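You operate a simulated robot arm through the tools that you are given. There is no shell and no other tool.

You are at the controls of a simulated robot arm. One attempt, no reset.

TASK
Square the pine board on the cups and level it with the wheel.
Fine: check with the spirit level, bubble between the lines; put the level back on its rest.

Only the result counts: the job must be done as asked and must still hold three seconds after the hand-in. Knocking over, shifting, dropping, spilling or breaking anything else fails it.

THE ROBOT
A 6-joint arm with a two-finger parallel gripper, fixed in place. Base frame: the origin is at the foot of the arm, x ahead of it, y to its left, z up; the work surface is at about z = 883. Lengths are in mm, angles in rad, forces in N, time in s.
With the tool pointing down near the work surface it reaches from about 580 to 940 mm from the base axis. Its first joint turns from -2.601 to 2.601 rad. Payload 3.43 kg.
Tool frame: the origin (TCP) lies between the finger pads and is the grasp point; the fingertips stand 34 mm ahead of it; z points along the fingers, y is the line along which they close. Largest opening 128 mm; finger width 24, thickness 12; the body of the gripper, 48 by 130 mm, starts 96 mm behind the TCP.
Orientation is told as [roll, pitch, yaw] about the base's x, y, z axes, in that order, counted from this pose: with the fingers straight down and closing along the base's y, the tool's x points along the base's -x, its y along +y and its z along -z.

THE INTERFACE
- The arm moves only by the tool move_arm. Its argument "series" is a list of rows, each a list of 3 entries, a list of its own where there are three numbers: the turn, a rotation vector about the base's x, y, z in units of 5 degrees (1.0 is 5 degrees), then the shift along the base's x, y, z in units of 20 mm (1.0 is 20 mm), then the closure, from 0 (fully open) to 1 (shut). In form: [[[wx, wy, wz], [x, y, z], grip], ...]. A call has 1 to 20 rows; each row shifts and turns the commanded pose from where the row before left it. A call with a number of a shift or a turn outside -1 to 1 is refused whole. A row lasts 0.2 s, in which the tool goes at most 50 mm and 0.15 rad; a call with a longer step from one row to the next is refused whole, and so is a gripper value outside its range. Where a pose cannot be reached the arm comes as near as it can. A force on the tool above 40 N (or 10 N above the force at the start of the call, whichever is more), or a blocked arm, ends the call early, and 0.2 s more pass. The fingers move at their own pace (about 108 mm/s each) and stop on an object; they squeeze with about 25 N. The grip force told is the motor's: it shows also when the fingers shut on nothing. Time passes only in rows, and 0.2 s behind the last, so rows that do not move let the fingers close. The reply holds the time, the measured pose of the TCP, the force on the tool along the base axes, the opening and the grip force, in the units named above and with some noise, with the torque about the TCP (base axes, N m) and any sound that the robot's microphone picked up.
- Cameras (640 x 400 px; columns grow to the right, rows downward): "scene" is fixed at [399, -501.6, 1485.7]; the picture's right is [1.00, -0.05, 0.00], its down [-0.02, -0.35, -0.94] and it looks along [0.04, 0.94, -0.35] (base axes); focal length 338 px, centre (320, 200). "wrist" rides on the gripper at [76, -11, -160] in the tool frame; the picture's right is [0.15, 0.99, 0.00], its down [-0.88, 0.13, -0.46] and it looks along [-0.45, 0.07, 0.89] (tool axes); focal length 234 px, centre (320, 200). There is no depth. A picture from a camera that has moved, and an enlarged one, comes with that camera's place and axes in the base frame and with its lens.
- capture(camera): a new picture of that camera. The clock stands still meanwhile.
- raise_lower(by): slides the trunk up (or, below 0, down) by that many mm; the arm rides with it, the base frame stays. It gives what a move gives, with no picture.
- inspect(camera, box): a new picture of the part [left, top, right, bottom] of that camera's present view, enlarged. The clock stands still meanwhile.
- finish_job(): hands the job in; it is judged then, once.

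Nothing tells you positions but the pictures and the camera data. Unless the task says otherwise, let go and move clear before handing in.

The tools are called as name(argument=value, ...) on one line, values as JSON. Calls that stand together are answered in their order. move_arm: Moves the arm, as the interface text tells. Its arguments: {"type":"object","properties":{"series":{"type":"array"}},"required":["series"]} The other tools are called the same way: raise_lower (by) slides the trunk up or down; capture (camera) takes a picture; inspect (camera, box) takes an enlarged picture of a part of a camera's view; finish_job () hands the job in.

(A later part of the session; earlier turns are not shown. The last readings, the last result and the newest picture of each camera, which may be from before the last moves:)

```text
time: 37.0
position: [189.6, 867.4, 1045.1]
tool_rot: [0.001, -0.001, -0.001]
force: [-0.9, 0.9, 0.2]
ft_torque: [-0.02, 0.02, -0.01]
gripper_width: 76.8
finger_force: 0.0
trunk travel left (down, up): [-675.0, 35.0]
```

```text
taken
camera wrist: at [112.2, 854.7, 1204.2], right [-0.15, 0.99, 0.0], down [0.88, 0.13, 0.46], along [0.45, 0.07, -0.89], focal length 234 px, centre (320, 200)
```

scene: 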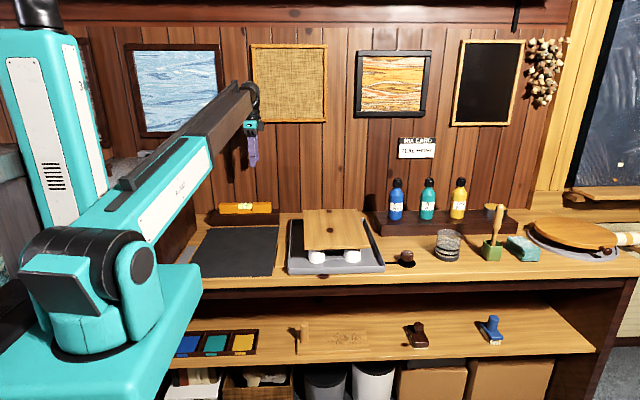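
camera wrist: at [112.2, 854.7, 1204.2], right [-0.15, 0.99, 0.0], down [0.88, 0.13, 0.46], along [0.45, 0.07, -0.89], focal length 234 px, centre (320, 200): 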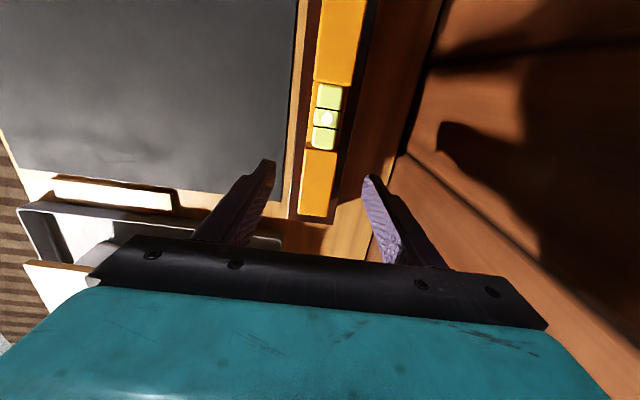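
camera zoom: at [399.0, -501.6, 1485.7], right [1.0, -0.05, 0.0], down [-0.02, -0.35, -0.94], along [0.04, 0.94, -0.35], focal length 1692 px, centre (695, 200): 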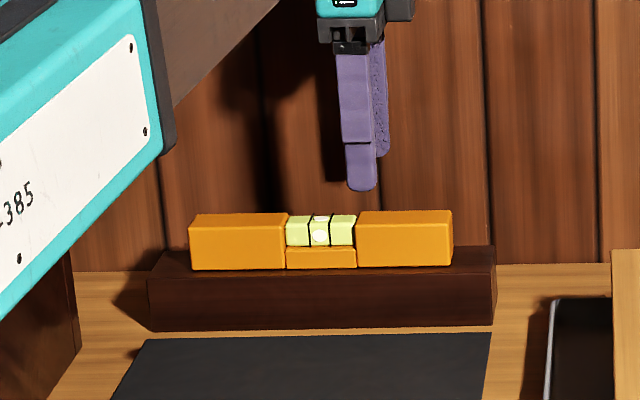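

The descent line is right over the block. I'll shift 4 mm in x for margin, go down and close.

move_arm(series=[[[0, 0, 0], [0.2, 0, -1], 0.4], [[0, 0, 0], [0, 0, -1], 0.4], [[0, 0, 0], [0, 0, -0.8], 0.4], [[0, 0, 0], [0, 0, -0.5], 0.4], [[0, 0, 0], [0, 0, -0.3], 0.4], [[0, 0, 0], [0, 0, 0], 0.4]])

inspect(camera="scene", box=[200, 180, 290, 240])

inspect(camera="wrist", box=[240, 20, 420, 260])

```text
time: 38.4
position: [192.0, 866.9, 973.2]
tool_rot: [0.001, 0.0, -0.001]
force: [0.3, 0.0, -0.2]
ft_torque: [0.0, 0.02, 0.0]
gripper_width: 76.8
finger_force: 0.0
trunk travel left (down, up): [-675.0, 35.0]
```

```text
6.67 times, centred on (245, 210) of scene
camera zoom: at [399.0, -501.6, 1485.7], right [1.0, -0.05, 0.0], down [-0.02, -0.35, -0.94], along [0.04, 0.94, -0.35], focal length 2257 px, centre (820, 133)
```

zoom: 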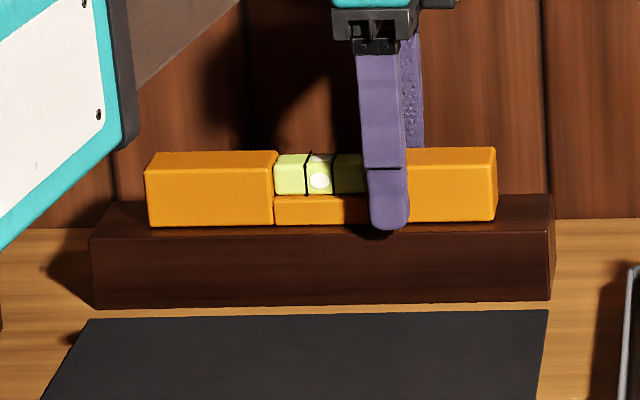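

```text
1.67 times, centred on (330, 140) of wrist
camera zoom: at [115.8, 854.2, 1132.1], right [-0.15, 0.99, 0.0], down [0.88, 0.13, 0.46], along [0.45, 0.07, -0.89], focal length 390 px, centre (303, 300)
```

zoom: 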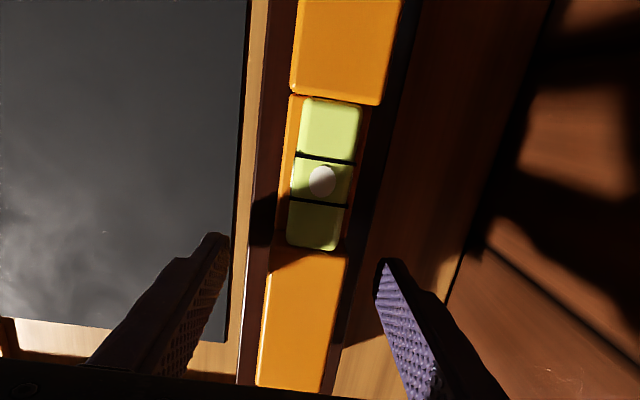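

The fingers straddle the block with the tips just above the rest. Closing now.

move_arm(series=[[[0, 0, 0], [0, 0, 0], 0.55], [[0, 0, 0], [0, 0, 0], 0.7], [[0, 0, 0], [0, 0, 0], 0.8], [[0, 0, 0], [0, 0, 0], 0.9], [[0, 0, 0], [0, 0, 0], 1.0], [[0, 0, 0], [0, 0, 0], 1.0]])

inspect(camera="scene", box=[200, 180, 290, 240])

```text
time: 39.8
position: [192.2, 865.8, 972.6]
tool_rot: [0.0, 0.0, 0.0]
force: [-0.4, 0.4, 0.2]
ft_torque: [0.01, 0.01, -0.07]
gripper_width: 35.6
finger_force: 25.0
trunk travel left (down, up): [-675.0, 35.0]
```

```text
6.67 times, centred on (245, 210) of scene
camera zoom: at [399.0, -501.6, 1485.7], right [1.0, -0.05, 0.0], down [-0.02, -0.35, -0.94], along [0.04, 0.94, -0.35], focal length 2257 px, centre (820, 133)
```

zoom: 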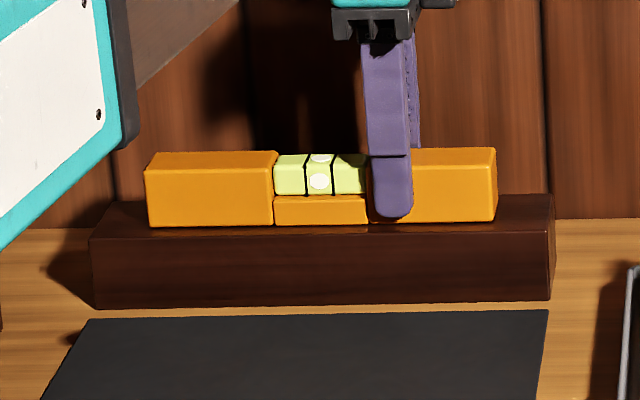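

Gripped at 35.6 mm width. I'll remember the pose (192, 866, 972.6) for putting it back. Lifting gently.

move_arm(series=[[[0, 0, 0], [0, 0, 0.2], 1], [[0, 0, 0], [0, 0, 0.4], 1], [[0, 0, 0], [0, 0, 0.8], 1], [[0, 0, 0], [0, 0, 1], 1], [[0, 0, 0], [0, 0, 1], 1], [[0, 0, 0], [0, 0, 1], 1], [[0, 0, 0], [0, 0, 1], 1]])

inspect(camera="scene", box=[200, 160, 290, 240])

capture(camera="wrist")

```text
time: 41.4
position: [193.6, 866.3, 1082.5]
tool_rot: [0.001, 0.001, -0.001]
force: [0.8, -0.6, -1.7]
ft_torque: [0.04, -0.08, -0.01]
gripper_width: 35.6
finger_force: 24.7
trunk travel left (down, up): [-675.0, 35.0]
```

```text
5.00 times, centred on (245, 200) of scene
camera zoom: at [399.0, -501.6, 1485.7], right [1.0, -0.05, 0.0], down [-0.02, -0.35, -0.94], along [0.04, 0.94, -0.35], focal length 1692 px, centre (695, 200)
```

zoom: 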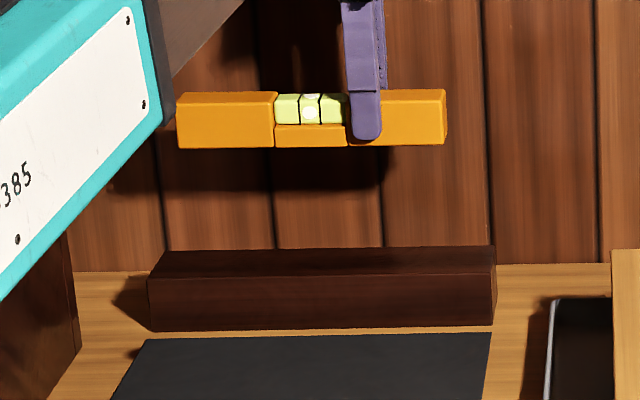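

```text
taken
camera wrist: at [116.1, 854.3, 1241.8], right [-0.15, 0.99, 0.0], down [0.88, 0.13, 0.46], along [0.45, 0.07, -0.89], focal length 234 px, centre (320, 200)
```

wrist: 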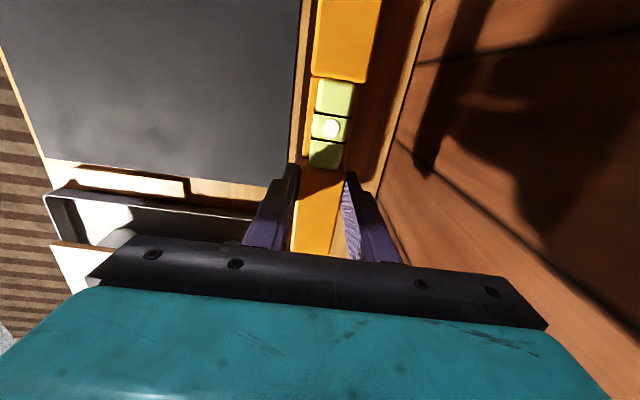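

The level hangs straight. I'll carry it over the board while turning it +90° so that it lies along y.

move_arm(series=[[[0, 0, 1], [0.856, -0.497, 0], 1], [[0, 0, 1], [0.856, -0.497, 0], 1], [[0, 0, 1], [0.856, -0.497, 0], 1], [[0, 0, 1], [0.856, -0.497, 0], 1], [[0, 0, 1], [0.856, -0.497, 0], 1], [[0, 0, 1], [0.856, -0.497, 0], 1], [[0, 0, 1], [0.856, -0.497, 0], 1], [[0, 0, 1], [0.856, -0.497, 0], 1], [[0, 0, 1], [0.856, -0.497, 0], 1], [[0, 0, 1], [0.856, -0.497, 0], 1], [[0, 0, 1], [0.856, -0.497, 0], 1], [[0, 0, 1], [0.856, -0.497, 0], 1], [[0, 0, 1], [0.856, -0.497, 0], 1], [[0, 0, 1], [0.856, -0.497, 0], 1], [[0, 0, 1], [0.856, -0.497, 0], 1], [[0, 0, 1], [0.856, -0.497, 0], 1], [[0, 0, 1], [0.856, -0.497, 0], 1], [[0, 0, 1], [0.856, -0.497, 0], 1], [[0, 0, 0], [0, 0, 0], 1]])

capture(camera="wrist")

inspect(camera="scene", box=[270, 160, 414, 280])

```text
time: 45.4
position: [500.8, 688.3, 1080.3]
tool_rot: [0.001, 0.0, 1.572]
force: [0.1, -0.3, -1.1]
ft_torque: [0.1, 0.01, -0.02]
gripper_width: 35.4
finger_force: 25.3
trunk travel left (down, up): [-675.0, 35.0]
```

```text
taken
camera wrist: at [511.5, 610.9, 1240.2], right [-0.99, -0.15, 0.0], down [-0.13, 0.88, 0.46], along [-0.07, 0.45, -0.89], focal length 234 px, centre (320, 200)
```

wrist: 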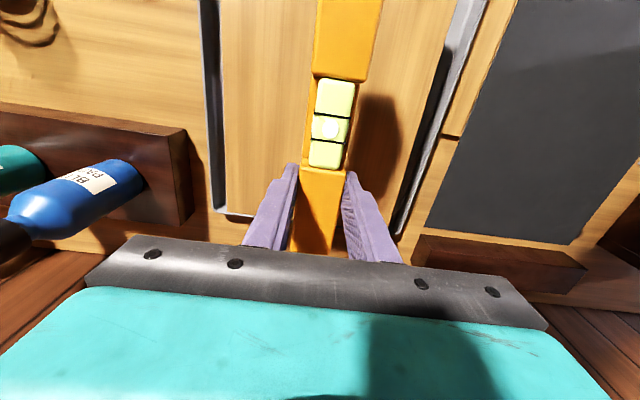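

```text
3.33 times, centred on (342, 220) of scene
camera zoom: at [399.0, -501.6, 1485.7], right [1.0, -0.05, 0.0], down [-0.02, -0.35, -0.94], along [0.04, 0.94, -0.35], focal length 1128 px, centre (247, 133)
```

zoom: 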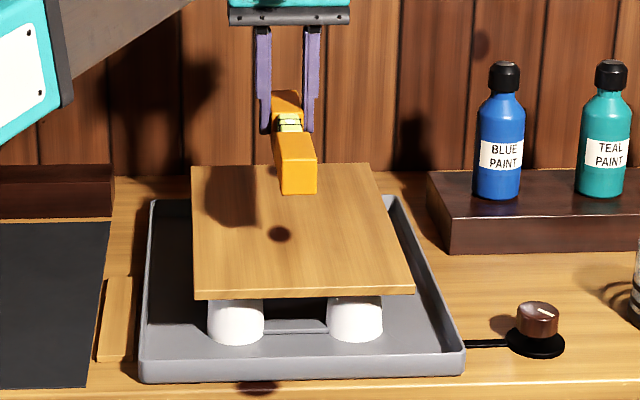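

The level is centred above the board. I'll match the board's ~1.9° slope and descend to just above it.

move_arm(series=[[[0.38, 0, 0], [0.05, 0, -1], 1], [[0, 0, 0], [0, 0, -1], 1], [[0, 0, 0], [0, 0, -0.9], 1], [[0, 0, 0], [0, 0, -0.5], 1], [[0, 0, 0], [0, 0, 0], 1]])

inspect(camera="scene", box=[300, 180, 380, 260])

```text
time: 46.6
position: [502.8, 689.0, 1013.6]
tool_rot: [0.001, -0.034, 1.569]
force: [-0.1, -0.5, -1.2]
ft_torque: [0.06, 0.01, 0.02]
gripper_width: 35.3
finger_force: 25.1
trunk travel left (down, up): [-675.0, 35.0]
```

```text
5.00 times, centred on (340, 220) of scene
camera zoom: at [399.0, -501.6, 1485.7], right [1.0, -0.05, 0.0], down [-0.02, -0.35, -0.94], along [0.04, 0.94, -0.35], focal length 1692 px, centre (220, 100)
```

zoom: 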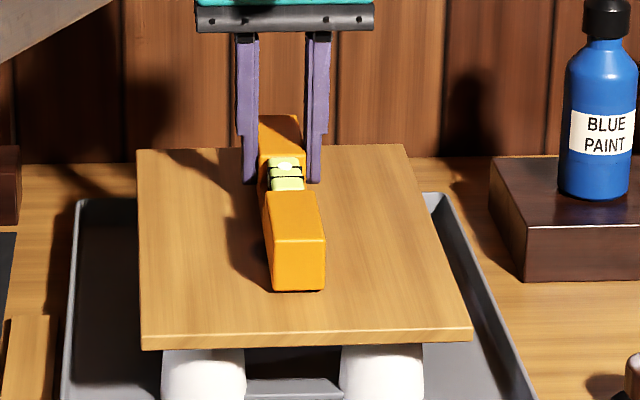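

move_arm(series=[[[0, 0, 0], [0, 0, -0.1], 1], [[0, 0, 0], [0, 0, -0.1], 1], [[0, 0, 0], [0, 0, 0], 1]])

inspect(camera="scene", box=[320, 205, 370, 245])

```text
time: 47.4
position: [502.5, 688.6, 1010.7]
tool_rot: [-0.002, -0.035, 1.572]
force: [0.8, 2.1, 9.6]
ft_torque: [0.66, 0.06, -0.02]
gripper_width: 35.4
finger_force: 25.2
trunk travel left (down, up): [-675.0, 35.0]
```

```text
10.00 times, centred on (345, 225) of scene
camera zoom: at [399.0, -501.6, 1485.7], right [1.0, -0.05, 0.0], down [-0.02, -0.35, -0.94], along [0.04, 0.94, -0.35], focal length 3385 px, centre (70, -50)
```

zoom: 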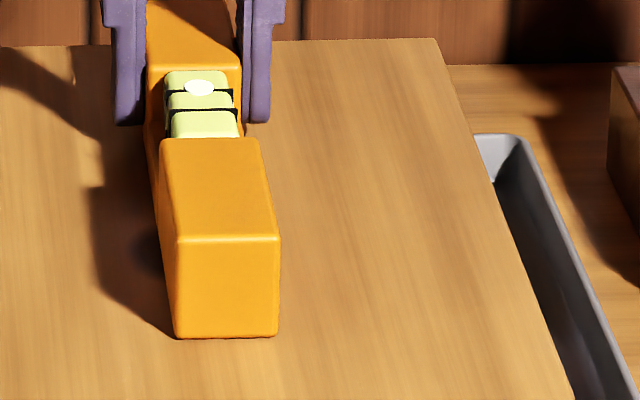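

The rear end touched first, so the board is a bit steeper than I assumed, and the bubble is off toward the back. I'll tilt a little more before letting go.

move_arm(series=[[[0, 0, 0], [0, 0, 0.1], 1], [[0.16, 0, 0], [0, 0, 0], 1], [[0, 0, 0], [0, 0, -0.05], 1], [[0, 0, 0], [0, 0, 0], 1]])

```text
time: 48.4
position: [503.1, 688.6, 1010.3]
tool_rot: [0.0, -0.047, 1.569]
force: [0.1, -1.4, 3.5]
ft_torque: [-0.86, -0.02, 0.03]
gripper_width: 35.4
finger_force: 25.1
trunk travel left (down, up): [-675.0, 35.0]
```

move_arm(series=[[[-0.06, 0, 0], [0, 0, 0], 1], [[0, 0, 0], [0, 0, 0], 1]])

```text
time: 49.0
position: [501.8, 688.3, 1009.8]
tool_rot: [0.001, -0.043, 1.571]
force: [1.4, 0.6, 0.9]
ft_torque: [0.29, -0.01, -0.08]
gripper_width: 35.5
finger_force: 24.6
trunk travel left (down, up): [-675.0, 35.0]
```

The level now rests flat with light contact. Opening the fingers and lifting clear.

move_arm(series=[[[0, 0, 0], [0, 0, 0], 0.6], [[0, 0, 0], [0, 0, 0], 0.5], [[0, 0, 0], [0, 0, 0.2], 0.45], [[0, 0, 0], [0, 0, 0.6], 0.45], [[0, 0, 0], [0, 0, 1], 0.45], [[0, 0, 0], [0, 0, 1], 0.45], [[0, 0, 0], [0, 0, 1], 0.45], [[-0.48, 0, 0], [0, 0, 1], 0.45], [[0, 0, 0], [0, 0, 1], 0.45]])

inspect(camera="scene", box=[320, 205, 370, 245])

capture(camera="wrist")

```text
time: 51.0
position: [502.2, 688.6, 1126.8]
tool_rot: [0.001, -0.001, 1.571]
force: [-0.6, 0.2, -0.6]
ft_torque: [-0.03, -0.01, 0.01]
gripper_width: 70.5
finger_force: 0.1
trunk travel left (down, up): [-675.0, 35.0]
```

```text
10.00 times, centred on (345, 225) of scene
camera zoom: at [399.0, -501.6, 1485.7], right [1.0, -0.05, 0.0], down [-0.02, -0.35, -0.94], along [0.04, 0.94, -0.35], focal length 3385 px, centre (70, -50)
```

zoom: 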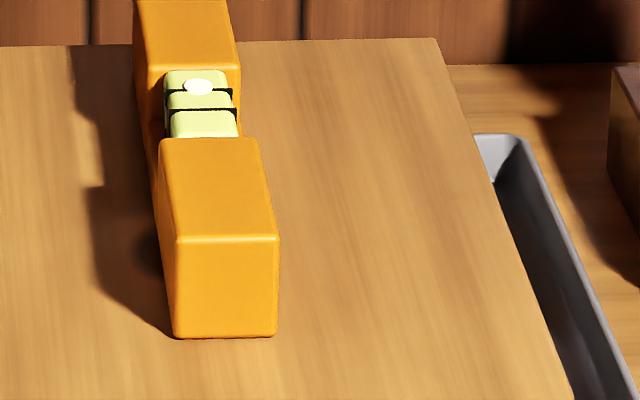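

```text
taken
camera wrist: at [512.7, 611.9, 1285.7], right [-0.99, -0.15, 0.0], down [-0.13, 0.88, 0.46], along [-0.07, 0.45, -0.89], focal length 234 px, centre (320, 200)
```

wrist: 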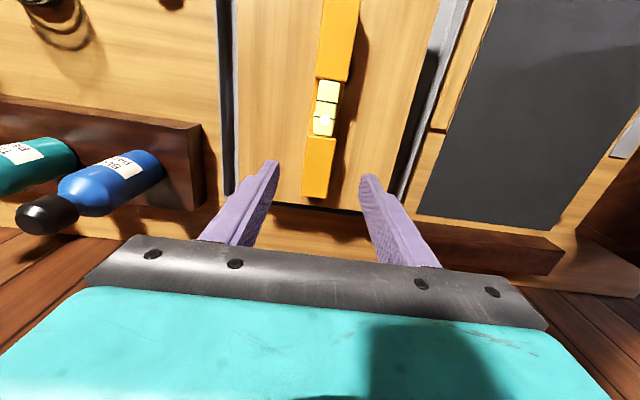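

inspect(camera="wrist", box=[270, 50, 390, 210])

inspect(camera="scene", box=[384, 240, 424, 270])

```text
2.50 times, centred on (330, 130) of wrist
camera zoom: at [512.7, 611.9, 1285.7], right [-0.99, -0.15, 0.0], down [-0.13, 0.88, 0.46], along [-0.07, 0.45, -0.89], focal length 585 px, centre (295, 375)
```

zoom: 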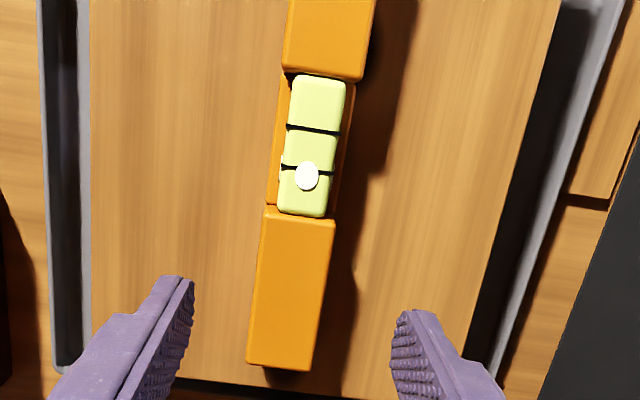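

```text
13.33 times, centred on (404, 255) of scene
camera zoom: at [399.0, -501.6, 1485.7], right [1.0, -0.05, 0.0], down [-0.02, -0.35, -0.94], along [0.04, 0.94, -0.35], focal length 4513 px, centre (-800, -533)
```

zoom: 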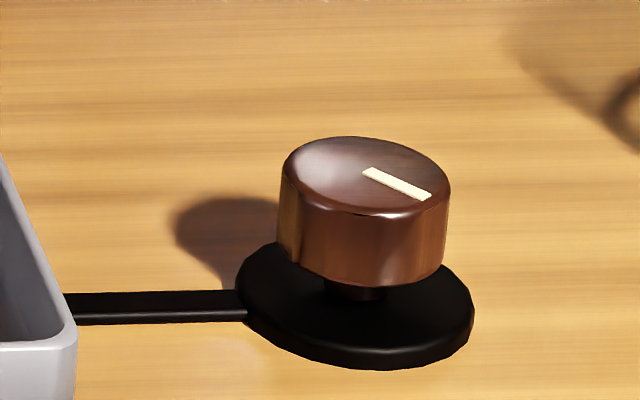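

The level shows the bubble past the line at the back end, so the back is high by about 2.5°. The knob's axis is near (741, 490), about 43 mm across, with its top at about z 925. I'll move above it.

move_arm(series=[[[0, 0, 0], [1, -0.83, 0], 0.45], [[0, 0, 0], [1, -0.83, 0], 0.45], [[0, 0, 0], [1, -0.83, 0], 0.45], [[0, 0, 0], [1, -0.83, 0], 0.45], [[0, 0, 0], [1, -0.83, 0], 0.45], [[0, 0, 0], [1, -0.83, 0], 0.45], [[0, 0, 0], [1, -0.83, 0], 0.45], [[0, 0, 0], [1, -0.83, 0], 0.45], [[0, 0, 0], [1, -0.83, 0], 0.45], [[0, 0, 0], [1, -0.83, -0.5], 0.45], [[0, 0, 0], [1, -0.83, -1], 0.45], [[0, 0, 0], [0.95, -0.8, -1], 0.45], [[0, 0, 0], [0, 0, -1], 0.45], [[0, 0, 0], [0, 0, -1], 0.45]])

inspect(camera="scene", box=[364, 200, 444, 280])

capture(camera="wrist")

```text
time: 54.0
position: [739.8, 490.0, 1035.1]
tool_rot: [0.001, -0.001, 1.571]
force: [-0.6, 0.5, -0.2]
ft_torque: [-0.02, 0.0, -0.04]
gripper_width: 70.4
finger_force: 0.1
trunk travel left (down, up): [-675.0, 35.0]
```

```text
5.00 times, centred on (404, 240) of scene
camera zoom: at [399.0, -501.6, 1485.7], right [1.0, -0.05, 0.0], down [-0.02, -0.35, -0.94], along [0.04, 0.94, -0.35], focal length 1692 px, centre (-100, 0)
```

zoom: 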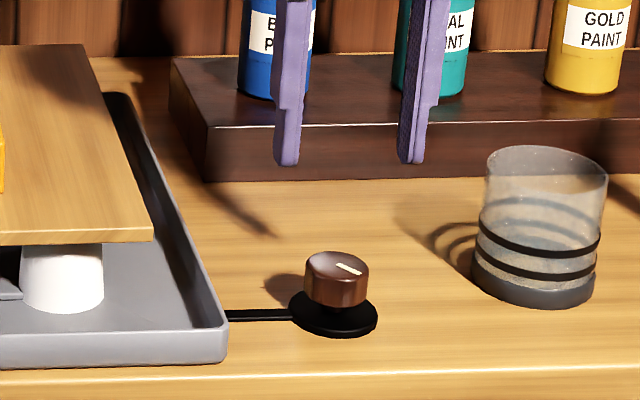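

```text
taken
camera wrist: at [751.0, 413.6, 1194.6], right [-0.99, -0.15, 0.0], down [-0.13, 0.88, 0.46], along [-0.07, 0.45, -0.89], focal length 234 px, centre (320, 200)
```

wrist: 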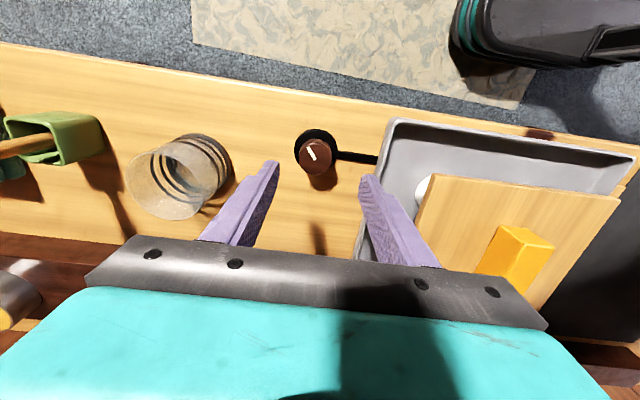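

The alignment looks good. I'll lower around the knob and close on it.

move_arm(series=[[[0, 0, 0], [0.1, 0, -1], 0.45], [[0, 0, 0], [0, 0, -1], 0.45], [[0, 0, 0], [0, 0, -1], 0.45], [[0, 0, 0], [0, 0, -1], 0.45], [[0, 0, 0], [0, 0, -0.6], 0.45], [[0, 0, 0], [0, 0, -0.3], 0.45], [[0, 0, 0], [0, 0, 0], 0.45]])

inspect(camera="scene", box=[374, 225, 434, 275])

inspect(camera="wrist", box=[220, 80, 420, 280])

```text
time: 55.6
position: [743.4, 490.8, 936.1]
tool_rot: [0.0, -0.001, 1.571]
force: [-0.6, -0.4, 1.1]
ft_torque: [0.0, 0.03, -0.02]
gripper_width: 70.5
finger_force: 0.1
trunk travel left (down, up): [-675.0, 35.0]
```

```text
8.00 times, centred on (404, 250) of scene
camera zoom: at [399.0, -501.6, 1485.7], right [1.0, -0.05, 0.0], down [-0.02, -0.35, -0.94], along [0.04, 0.94, -0.35], focal length 2708 px, centre (-352, -200)
```

zoom: 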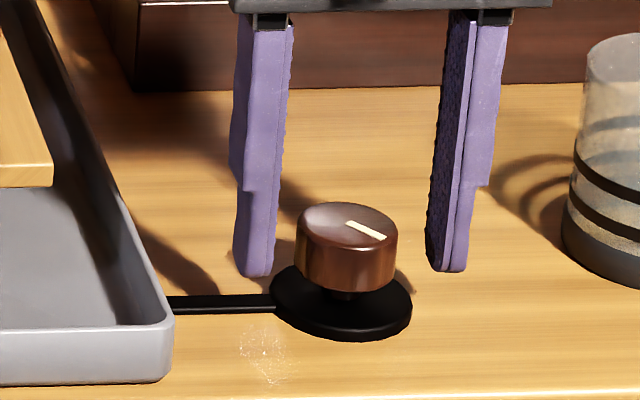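

```text
2.00 times, centred on (320, 180) of wrist
camera zoom: at [753.7, 414.1, 1096.5], right [-0.99, -0.15, 0.0], down [-0.13, 0.88, 0.46], along [-0.07, 0.45, -0.89], focal length 468 px, centre (320, 240)
```

zoom: 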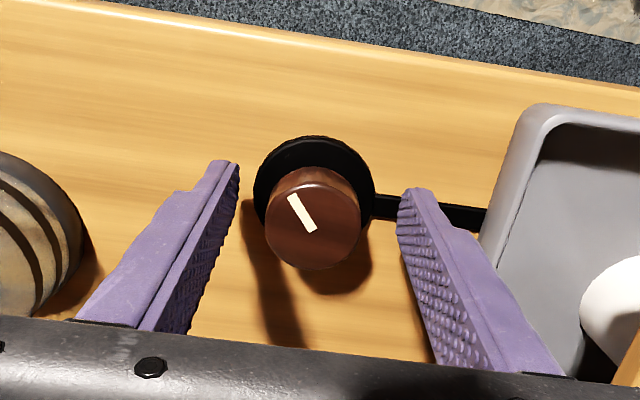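

The knob sits about 4 mm further back than my fingers, so I'll centre on it and then close.

move_arm(series=[[[0, 0, 0], [0.05, 0.2, 0], 0.45], [[0, 0, 0], [0, 0, 0], 0.55], [[0, 0, 0], [0, 0, 0], 0.65], [[0, 0, 0], [0, 0, 0], 0.75], [[0, 0, 0], [0, 0, 0], 0.85], [[0, 0, 0], [0, 0, 0], 1], [[0, 0, 0], [0, 0, 0], 1]])

inspect(camera="wrist", box=[220, 80, 420, 280])

inspect(camera="scene", box=[374, 225, 434, 275])

```text
time: 57.2
position: [745.7, 494.3, 936.5]
tool_rot: [0.001, 0.002, 1.572]
force: [2.8, 1.3, 0.5]
ft_torque: [-0.03, 0.36, -0.01]
gripper_width: 41.2
finger_force: 45.0
trunk travel left (down, up): [-675.0, 35.0]
```

```text
2.00 times, centred on (320, 180) of wrist
camera zoom: at [755.3, 417.9, 1096.4], right [-0.99, -0.15, 0.0], down [-0.13, 0.88, 0.46], along [-0.07, 0.45, -0.89], focal length 468 px, centre (320, 240)
```

zoom: 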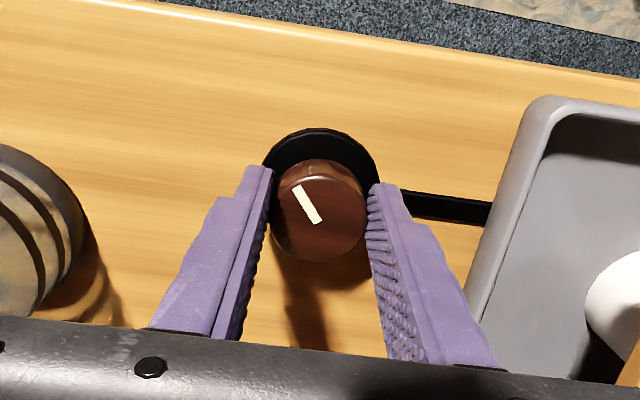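

```text
8.00 times, centred on (404, 250) of scene
camera zoom: at [399.0, -501.6, 1485.7], right [1.0, -0.05, 0.0], down [-0.02, -0.35, -0.94], along [0.04, 0.94, -0.35], focal length 2708 px, centre (-352, -200)
```

zoom: 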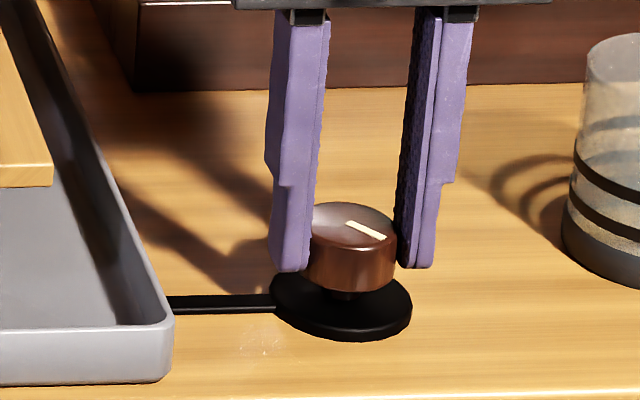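

The knob is held. I'll turn it clockwise by 20° and see what the bubble does.

move_arm(series=[[[0, 0, -0.5], [0, 0, 0], 1], [[0, 0, -1], [0, 0, 0], 1], [[0, 0, -1], [0, 0, 0], 1], [[0, 0, -1], [0, 0, 0], 1], [[0, 0, -0.5], [0, 0, 0], 1]])

inspect(camera="wrist", box=[220, 80, 420, 280])

inspect(camera="scene", box=[320, 205, 370, 245])

```text
time: 58.4
position: [742.7, 495.1, 936.8]
tool_rot: [0.002, 0.005, 1.223]
force: [-15.9, -4.1, -8.3]
ft_torque: [-0.22, 0.41, 0.58]
gripper_width: 40.5
finger_force: 44.4
trunk travel left (down, up): [-675.0, 35.0]
```

```text
2.00 times, centred on (320, 180) of wrist
camera zoom: at [727.1, 418.7, 1096.8], right [-0.98, 0.2, 0.0], down [0.18, 0.87, 0.45], along [0.09, 0.44, -0.89], focal length 468 px, centre (320, 240)
```

zoom: 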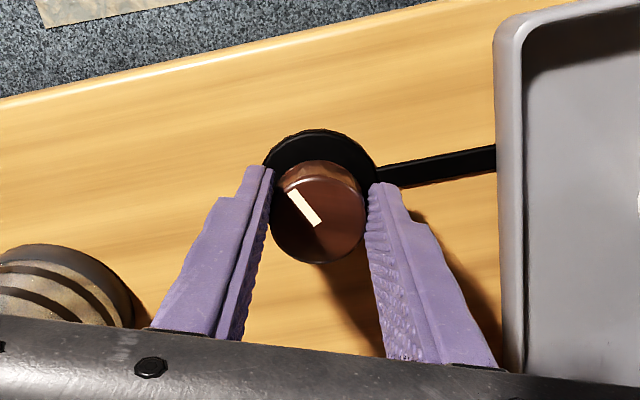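

```text
10.00 times, centred on (345, 225) of scene
camera zoom: at [399.0, -501.6, 1485.7], right [1.0, -0.05, 0.0], down [-0.02, -0.35, -0.94], along [0.04, 0.94, -0.35], focal length 3385 px, centre (70, -50)
```

zoom: 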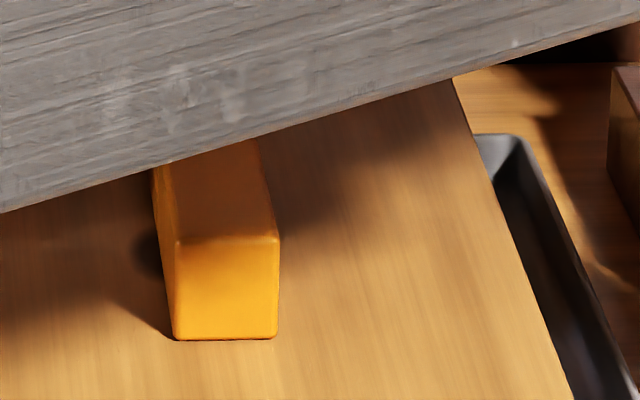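

inspect(camera="scene", box=[260, 190, 404, 280])

inspect(camera="scene", box=[374, 225, 434, 275])

capture(camera="scene")

```text
4.44 times, centred on (332, 235) of scene
camera zoom: at [399.0, -501.6, 1485.7], right [1.0, -0.05, 0.0], down [-0.02, -0.35, -0.94], along [0.04, 0.94, -0.35], focal length 1504 px, centre (267, 44)
```

zoom: 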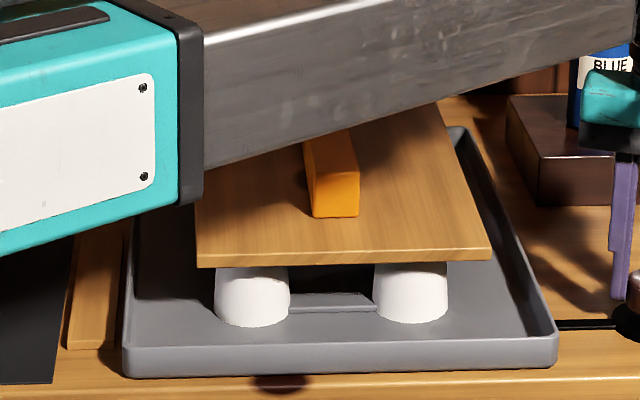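

```text
8.00 times, centred on (404, 250) of scene
camera zoom: at [399.0, -501.6, 1485.7], right [1.0, -0.05, 0.0], down [-0.02, -0.35, -0.94], along [0.04, 0.94, -0.35], focal length 2708 px, centre (-352, -200)
```

zoom: 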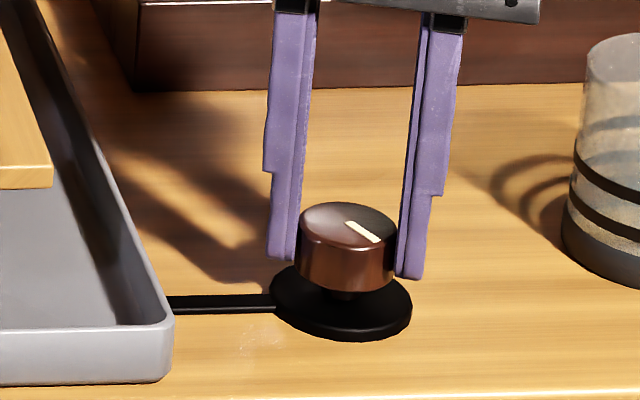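

```text
taken
```

scene: 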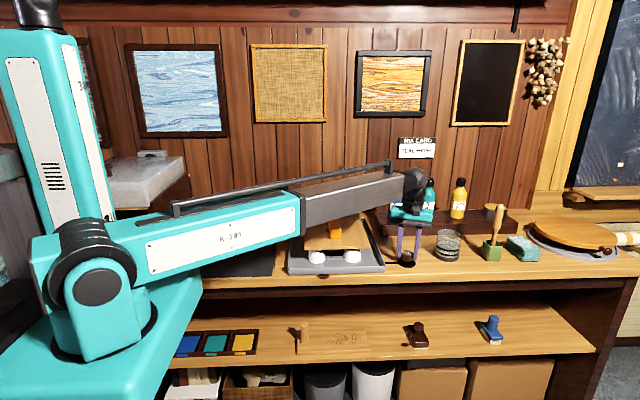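

The gripper turned 20° but the knob followed only part of the way. I'll hold still to see whether the force settles, then continue more slowly.

move_arm(series=[[[0, 0, 0], [0, 0, 0], 1], [[0, 0, 0], [0, 0, 0], 1], [[0, 0, 0], [0, 0, 0], 1]])

inspect(camera="wrist", box=[280, 140, 360, 220])

inspect(camera="scene", box=[390, 240, 420, 265])

```text
time: 59.2
position: [742.5, 495.0, 936.7]
tool_rot: [0.002, 0.004, 1.223]
force: [-22.2, -4.5, -13.3]
ft_torque: [0.44, 0.03, 0.47]
gripper_width: 40.3
finger_force: 44.7
trunk travel left (down, up): [-675.0, 35.0]
```

```text
5.00 times, centred on (320, 180) of wrist
camera zoom: at [727.1, 418.8, 1096.9], right [-0.98, 0.2, 0.0], down [0.18, 0.87, 0.45], along [0.09, 0.44, -0.89], focal length 1171 px, centre (320, 300)
```

zoom: 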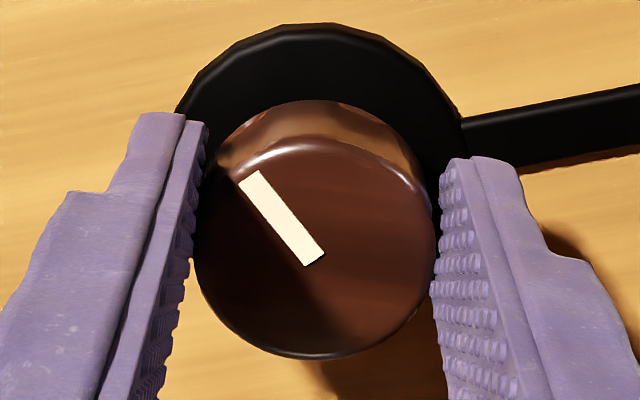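

```text
16.00 times, centred on (405, 252) of scene
camera zoom: at [399.0, -501.6, 1485.7], right [1.0, -0.05, 0.0], down [-0.02, -0.35, -0.94], along [0.04, 0.94, -0.35], focal length 5416 px, centre (-1040, -640)
```

zoom: 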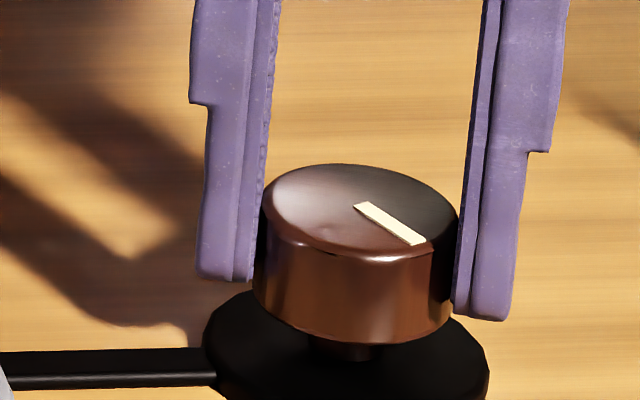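

The knob is gripped but lagging and the force is building. I'll keep turning the same way, more slowly.

move_arm(series=[[[0, 0, -0.5], [0, 0, 0], 1], [[0, 0, -0.5], [0, 0, 0], 1], [[0, 0, -0.5], [0, 0, 0], 1], [[0, 0, -0.5], [0, 0, 0], 1], [[0, 0, -0.5], [0, 0, 0], 1], [[0, 0, -0.5], [0, 0, 0], 1]])

inspect(camera="wrist", box=[280, 140, 360, 220])

inspect(camera="scene", box=[390, 240, 420, 265])

inspect(camera="scene", box=[260, 190, 404, 280])

```text
time: 60.6
position: [740.7, 495.8, 938.4]
tool_rot: [0.003, 0.004, 0.96]
force: [-28.7, 4.6, -11.9]
ft_torque: [-0.1, 0.4, 1.17]
gripper_width: 41.7
finger_force: 45.3
trunk travel left (down, up): [-675.0, 35.0]
```

```text
5.00 times, centred on (320, 180) of wrist
camera zoom: at [707.3, 426.3, 1098.2], right [-0.89, 0.45, 0.0], down [0.4, 0.8, 0.45], along [0.2, 0.41, -0.89], focal length 1171 px, centre (320, 300)
```

zoom: 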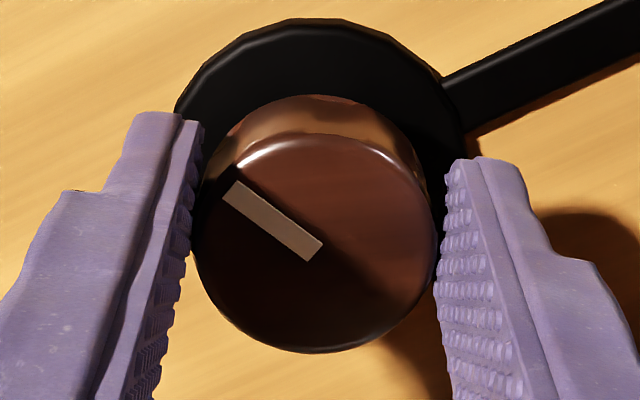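

```text
16.00 times, centred on (405, 252) of scene
camera zoom: at [399.0, -501.6, 1485.7], right [1.0, -0.05, 0.0], down [-0.02, -0.35, -0.94], along [0.04, 0.94, -0.35], focal length 5416 px, centre (-1040, -640)
```

zoom: 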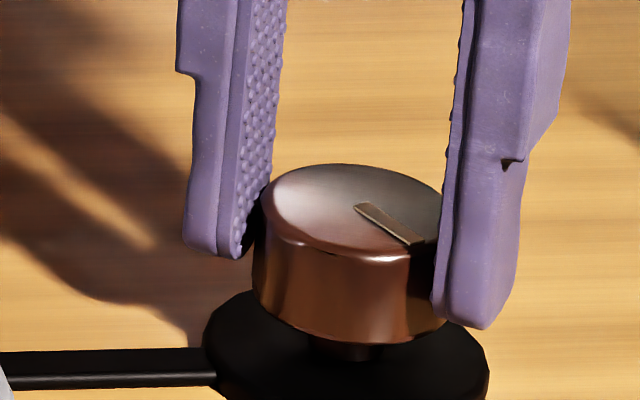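

```text
4.44 times, centred on (332, 235) of scene
camera zoom: at [399.0, -501.6, 1485.7], right [1.0, -0.05, 0.0], down [-0.02, -0.35, -0.94], along [0.04, 0.94, -0.35], focal length 1504 px, centre (267, 44)
```

zoom: 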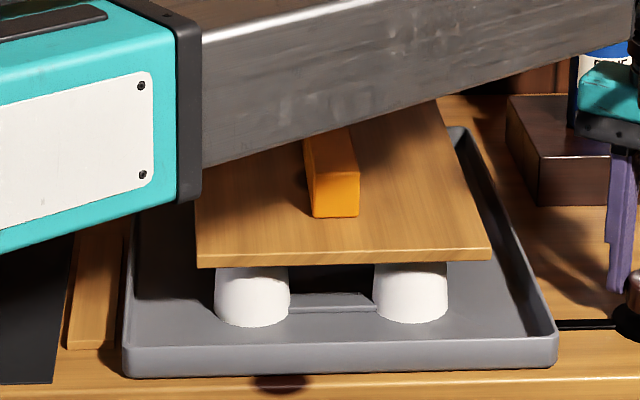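

The knob has stopped and the fingers are slipping on it, which looks like an end stop in this direction. I'll release, check the pointer, and try the other way.

move_arm(series=[[[0, 0, 0], [0, 0, 0], 0.6], [[0, 0, 0], [0, 0, 0], 0.45], [[0, 0, 0], [0, 0, 0], 0.45]])

inspect(camera="wrist", box=[280, 140, 360, 220])

inspect(camera="scene", box=[390, 240, 420, 265])

```text
time: 61.4
position: [746.2, 494.7, 938.7]
tool_rot: [-0.001, 0.0, 0.959]
force: [0.1, 0.1, -0.1]
ft_torque: [-0.01, 0.0, 0.01]
gripper_width: 70.3
finger_force: 0.0
trunk travel left (down, up): [-675.0, 35.0]
```

```text
5.00 times, centred on (320, 180) of wrist
camera zoom: at [710.3, 424.3, 1097.7], right [-0.89, 0.45, 0.0], down [0.4, 0.8, 0.46], along [0.21, 0.41, -0.89], focal length 1171 px, centre (320, 300)
```

zoom: 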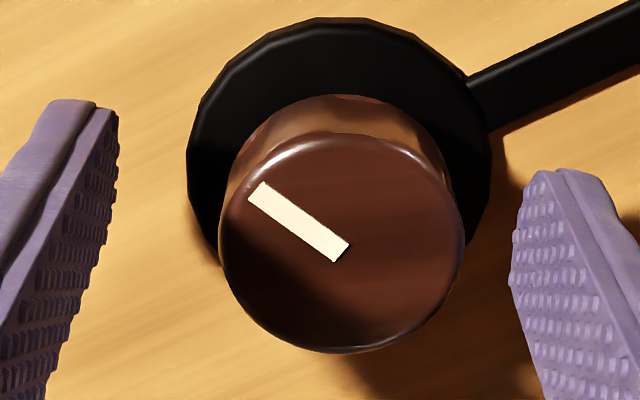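

```text
16.00 times, centred on (405, 252) of scene
camera zoom: at [399.0, -501.6, 1485.7], right [1.0, -0.05, 0.0], down [-0.02, -0.35, -0.94], along [0.04, 0.94, -0.35], focal length 5416 px, centre (-1040, -640)
```

zoom: 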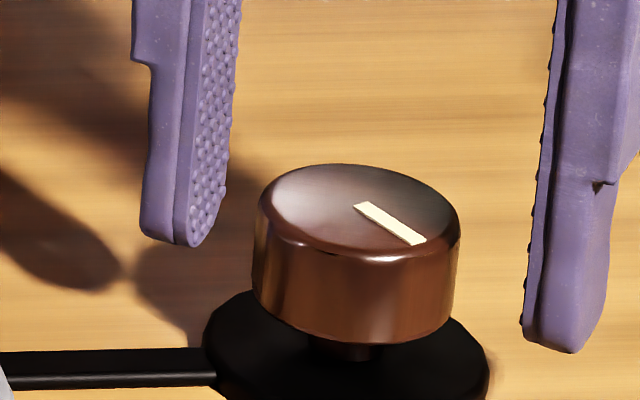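

I'm about 4 mm off the knob axis, which explains the side force. I'll recentre on (742.5, 496), regrip and turn counter-clockwise.

move_arm(series=[[[0, 0, 0], [-0.185, 0.07, -0.15], 0.45], [[0, 0, 0], [0, 0, 0], 0.45], [[0, 0, 0], [0, 0, 0], 0.6], [[0, 0, 0], [0, 0, 0], 0.8], [[0, 0, 0], [0, 0, 0], 1], [[0, 0, 0], [0, 0, 0], 1]])

move_arm(series=[[[0, 0, 0.5], [0, 0, 0], 1], [[0, 0, 0.5], [0, 0, 0], 1], [[0, 0, 0.5], [0, 0, 0], 1], [[0, 0, 0.5], [0, 0, 0], 1], [[0, 0, 0.5], [0, 0, 0], 1], [[0, 0, 0.5], [0, 0, 0], 1]])

inspect(camera="wrist", box=[280, 140, 360, 220])

inspect(camera="scene", box=[390, 240, 420, 265])

```text
time: 62.8
position: [741.9, 495.7, 934.9]
tool_rot: [-0.001, -0.002, 0.959]
force: [0.9, 0.1, 0.4]
ft_torque: [0.12, 0.32, 0.01]
gripper_width: 41.7
finger_force: 45.3
trunk travel left (down, up): [-675.0, 35.0]
```

```text
time: 64.2
position: [742.6, 494.3, 933.6]
tool_rot: [-0.003, 0.001, 1.224]
force: [13.2, -0.7, 2.0]
ft_torque: [0.1, 0.13, -0.08]
gripper_width: 41.6
finger_force: 44.9
trunk travel left (down, up): [-675.0, 35.0]
```

```text
5.00 times, centred on (320, 180) of wrist
camera zoom: at [726.4, 418.8, 1094.2], right [-0.98, 0.2, 0.0], down [0.18, 0.87, 0.46], along [0.09, 0.45, -0.89], focal length 1171 px, centre (320, 300)
```

zoom: 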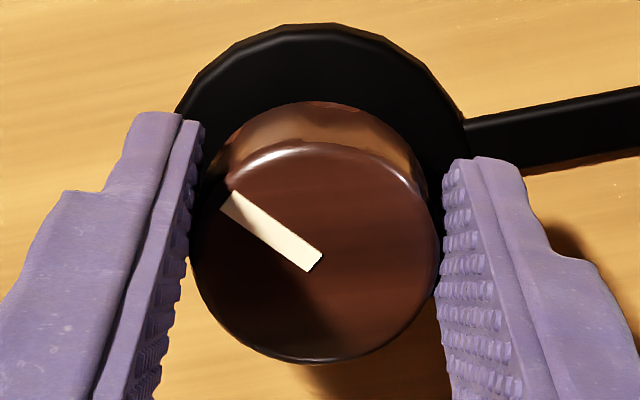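

```text
16.00 times, centred on (405, 252) of scene
camera zoom: at [399.0, -501.6, 1485.7], right [1.0, -0.05, 0.0], down [-0.02, -0.35, -0.94], along [0.04, 0.94, -0.35], focal length 5416 px, centre (-1040, -640)
```

zoom: 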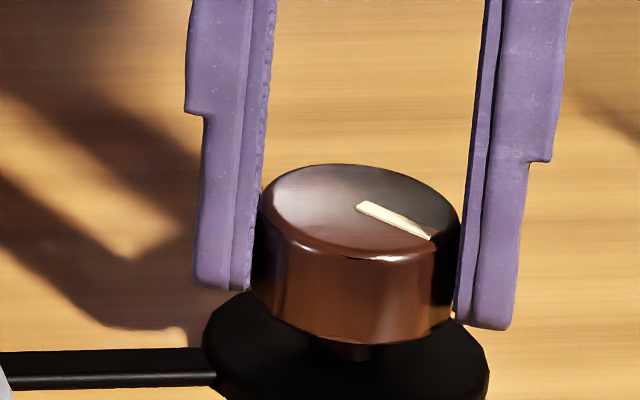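

Counter-clockwise the knob follows the grip with almost no torque. I'll continue turning with a small centring correction.

move_arm(series=[[[0, 0, 0.5], [0.03, 0.06, 0], 1], [[0, 0, 0.5], [0, 0, 0], 1], [[0, 0, 0.5], [0, 0, 0], 1], [[0, 0, 0.5], [0, 0, 0], 1], [[0, 0, 0.5], [0, 0, 0], 1], [[0, 0, 0.5], [0, 0, 0], 1], [[0, 0, 0.5], [0, 0, 0], 1], [[0, 0, 0.5], [0, 0, 0], 1], [[0, 0, 0.5], [0, 0, 0], 1], [[0, 0, 0.5], [0, 0, 0], 1]])

inspect(camera="wrist", box=[280, 140, 360, 220])

inspect(camera="scene", box=[260, 190, 404, 280])

```text
time: 66.4
position: [745.2, 493.6, 935.1]
tool_rot: [0.0, 0.003, 1.658]
force: [26.0, -11.3, -0.3]
ft_torque: [0.16, 0.14, -0.14]
gripper_width: 41.5
finger_force: 45.1
trunk travel left (down, up): [-675.0, 35.0]
```

```text
5.00 times, centred on (320, 180) of wrist
camera zoom: at [761.9, 419.7, 1094.4], right [-0.97, -0.23, 0.0], down [-0.21, 0.87, 0.45], along [-0.1, 0.44, -0.89], focal length 1171 px, centre (320, 300)
```

zoom: 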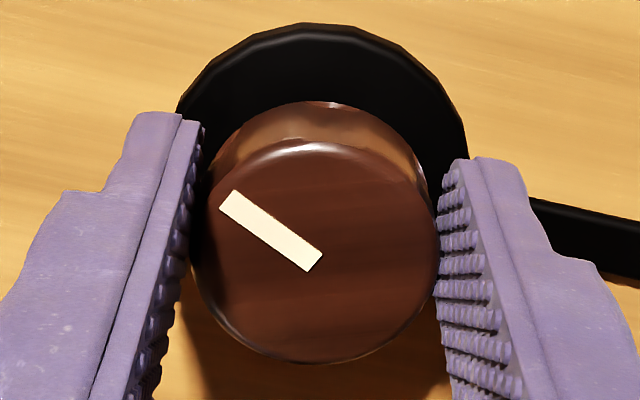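

```text
4.44 times, centred on (332, 235) of scene
camera zoom: at [399.0, -501.6, 1485.7], right [1.0, -0.05, 0.0], down [-0.02, -0.35, -0.94], along [0.04, 0.94, -0.35], focal length 1504 px, centre (267, 44)
```

zoom: 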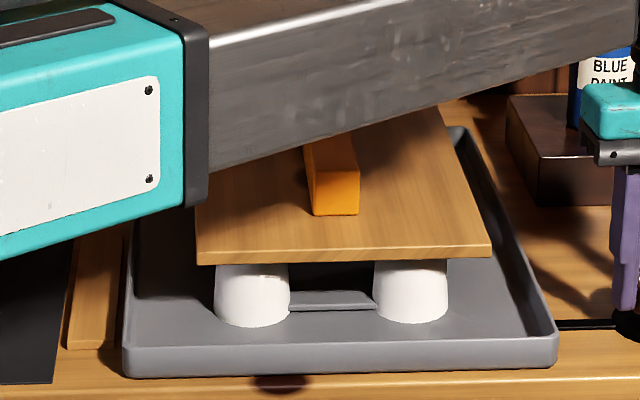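

The front edge of the board is rising, so counter-clockwise is the right way. The side force shows my centre is off, and the knob axis is closer to (744.5, 500). I'll release, recentre and regrip at a yaw that leaves more turning range.

move_arm(series=[[[0, 0, 0], [0, 0, 0], 0.6], [[0, 0, 0], [0, 0, 0], 0.45], [[0, 0, 0], [0.07, 0.13, 0], 0.45], [[0, 0, 0], [0, 0, 0], 0.45]])

inspect(camera="wrist", box=[280, 140, 360, 220])

inspect(camera="scene", box=[390, 240, 420, 265])

```text
time: 67.4
position: [742.4, 498.8, 936.3]
tool_rot: [0.0, 0.001, 1.659]
force: [0.7, 0.2, 0.9]
ft_torque: [0.03, -0.02, -0.02]
gripper_width: 70.4
finger_force: 0.0
trunk travel left (down, up): [-675.0, 35.0]
```

```text
5.00 times, centred on (320, 180) of wrist
camera zoom: at [759.6, 424.2, 1095.2], right [-0.97, -0.23, 0.0], down [-0.21, 0.87, 0.46], along [-0.11, 0.44, -0.89], focal length 1171 px, centre (320, 300)
```

zoom: 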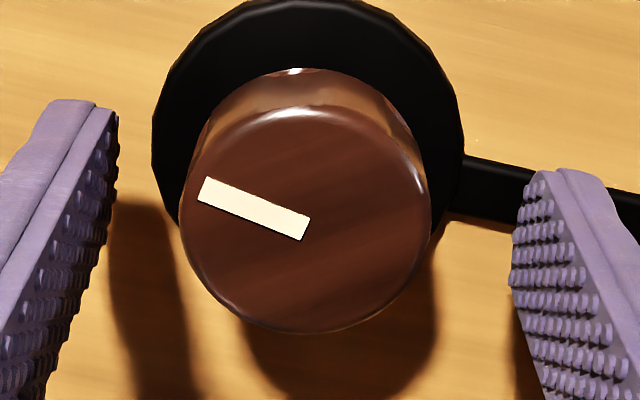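

```text
16.00 times, centred on (405, 252) of scene
camera zoom: at [399.0, -501.6, 1485.7], right [1.0, -0.05, 0.0], down [-0.02, -0.35, -0.94], along [0.04, 0.94, -0.35], focal length 5416 px, centre (-1040, -640)
```

zoom: 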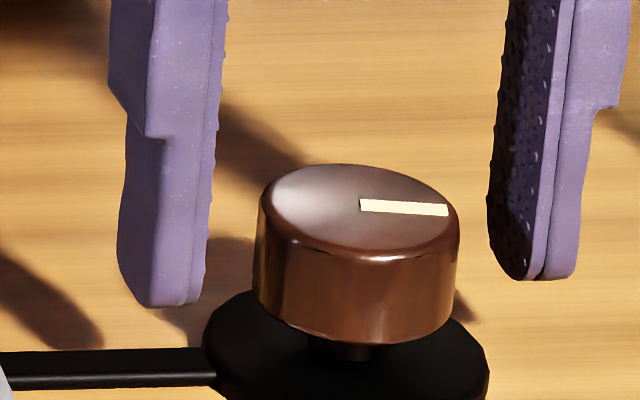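

The knob has turned about 30° so far. I'll take a reference zoom of the board's front corner so I can measure the rise during turning.

inspect(camera="scene", box=[350, 230, 382, 260])

inspect(camera="scene", box=[300, 235, 332, 265])

move_arm(series=[[[0, 0, -1], [0.085, -0.02, 0], 0.45], [[0, 0, -1], [0, 0, 0], 0.45], [[0, 0, -1], [0, 0, 0], 0.45], [[0, 0, -1], [0, 0, 0], 0.45], [[0, 0, -1], [0, 0, 0], 0.45], [[0, 0, -1], [0, 0, 0], 0.45], [[0, 0, -1], [0, 0, 0], 0.45], [[0, 0, -1], [0, 0, 0], 0.45], [[0, 0, -1], [0, 0, 0], 0.45], [[0, 0, -1], [0, 0, 0], 0.45], [[0, 0, -1], [0, 0, 0], 0.45], [[0, 0, -1], [0, 0, 0], 0.45], [[0, 0, -1], [0, 0, 0], 0.45], [[0, 0, -1], [0, 0, 0], 0.45], [[0, 0, -1], [0, 0, 0], 0.45], [[0, 0, -1], [0, 0, 0], 0.45], [[0, 0, -1], [0, 0, 0], 0.45], [[0, 0, -1], [0, 0, 0], 0.45], [[0, 0, 0], [0, 0, 0], 0.45]])

inspect(camera="wrist", box=[280, 140, 360, 220])

```text
13.33 times, centred on (366, 245) of scene
camera zoom: at [399.0, -501.6, 1485.7], right [1.0, -0.05, 0.0], down [-0.02, -0.35, -0.94], along [0.04, 0.94, -0.35], focal length 4513 px, centre (-293, -400)
```

zoom: 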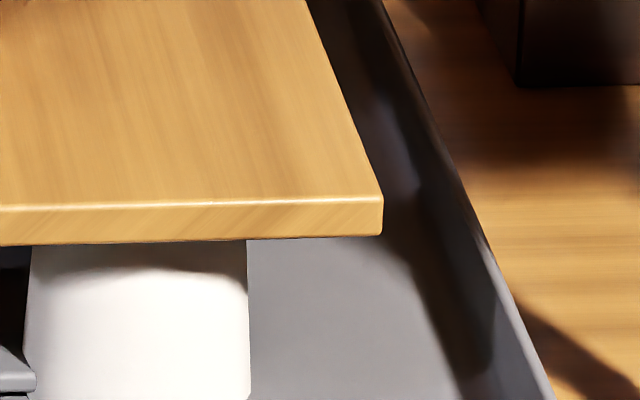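

```text
13.33 times, centred on (316, 250) of scene
camera zoom: at [399.0, -501.6, 1485.7], right [1.0, -0.05, 0.0], down [-0.02, -0.35, -0.94], along [0.04, 0.94, -0.35], focal length 4513 px, centre (373, -467)
```

zoom: 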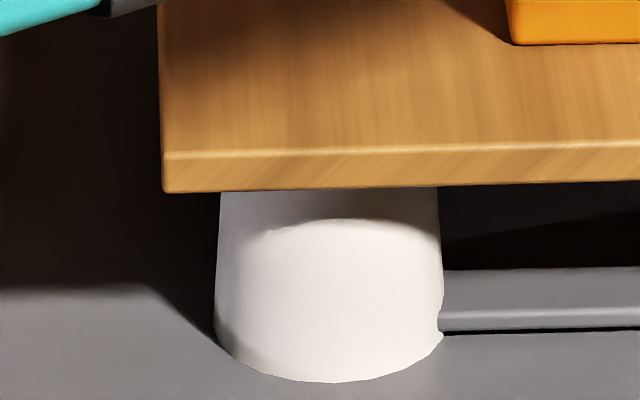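

```text
time: 71.4
position: [744.5, 499.1, 935.6]
tool_rot: [0.001, 0.0, 0.087]
force: [0.1, 0.3, 0.1]
ft_torque: [-0.04, 0.04, 0.02]
gripper_width: 70.4
finger_force: 0.1
trunk travel left (down, up): [-675.0, 35.0]
```

```text
5.00 times, centred on (320, 180) of wrist
camera zoom: at [669.5, 480.6, 1095.0], right [-0.23, 0.97, 0.0], down [0.87, 0.21, 0.46], along [0.44, 0.11, -0.89], focal length 1171 px, centre (320, 300)
```

zoom: 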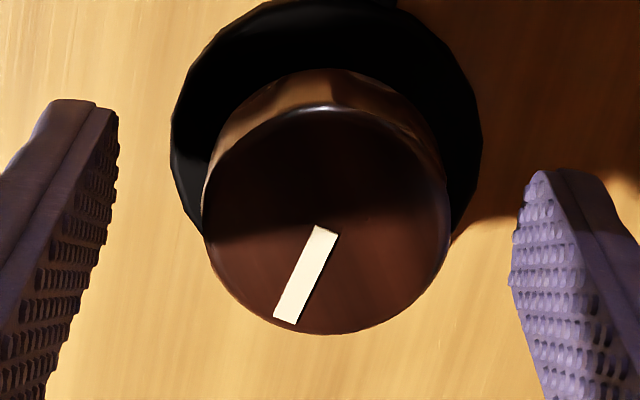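

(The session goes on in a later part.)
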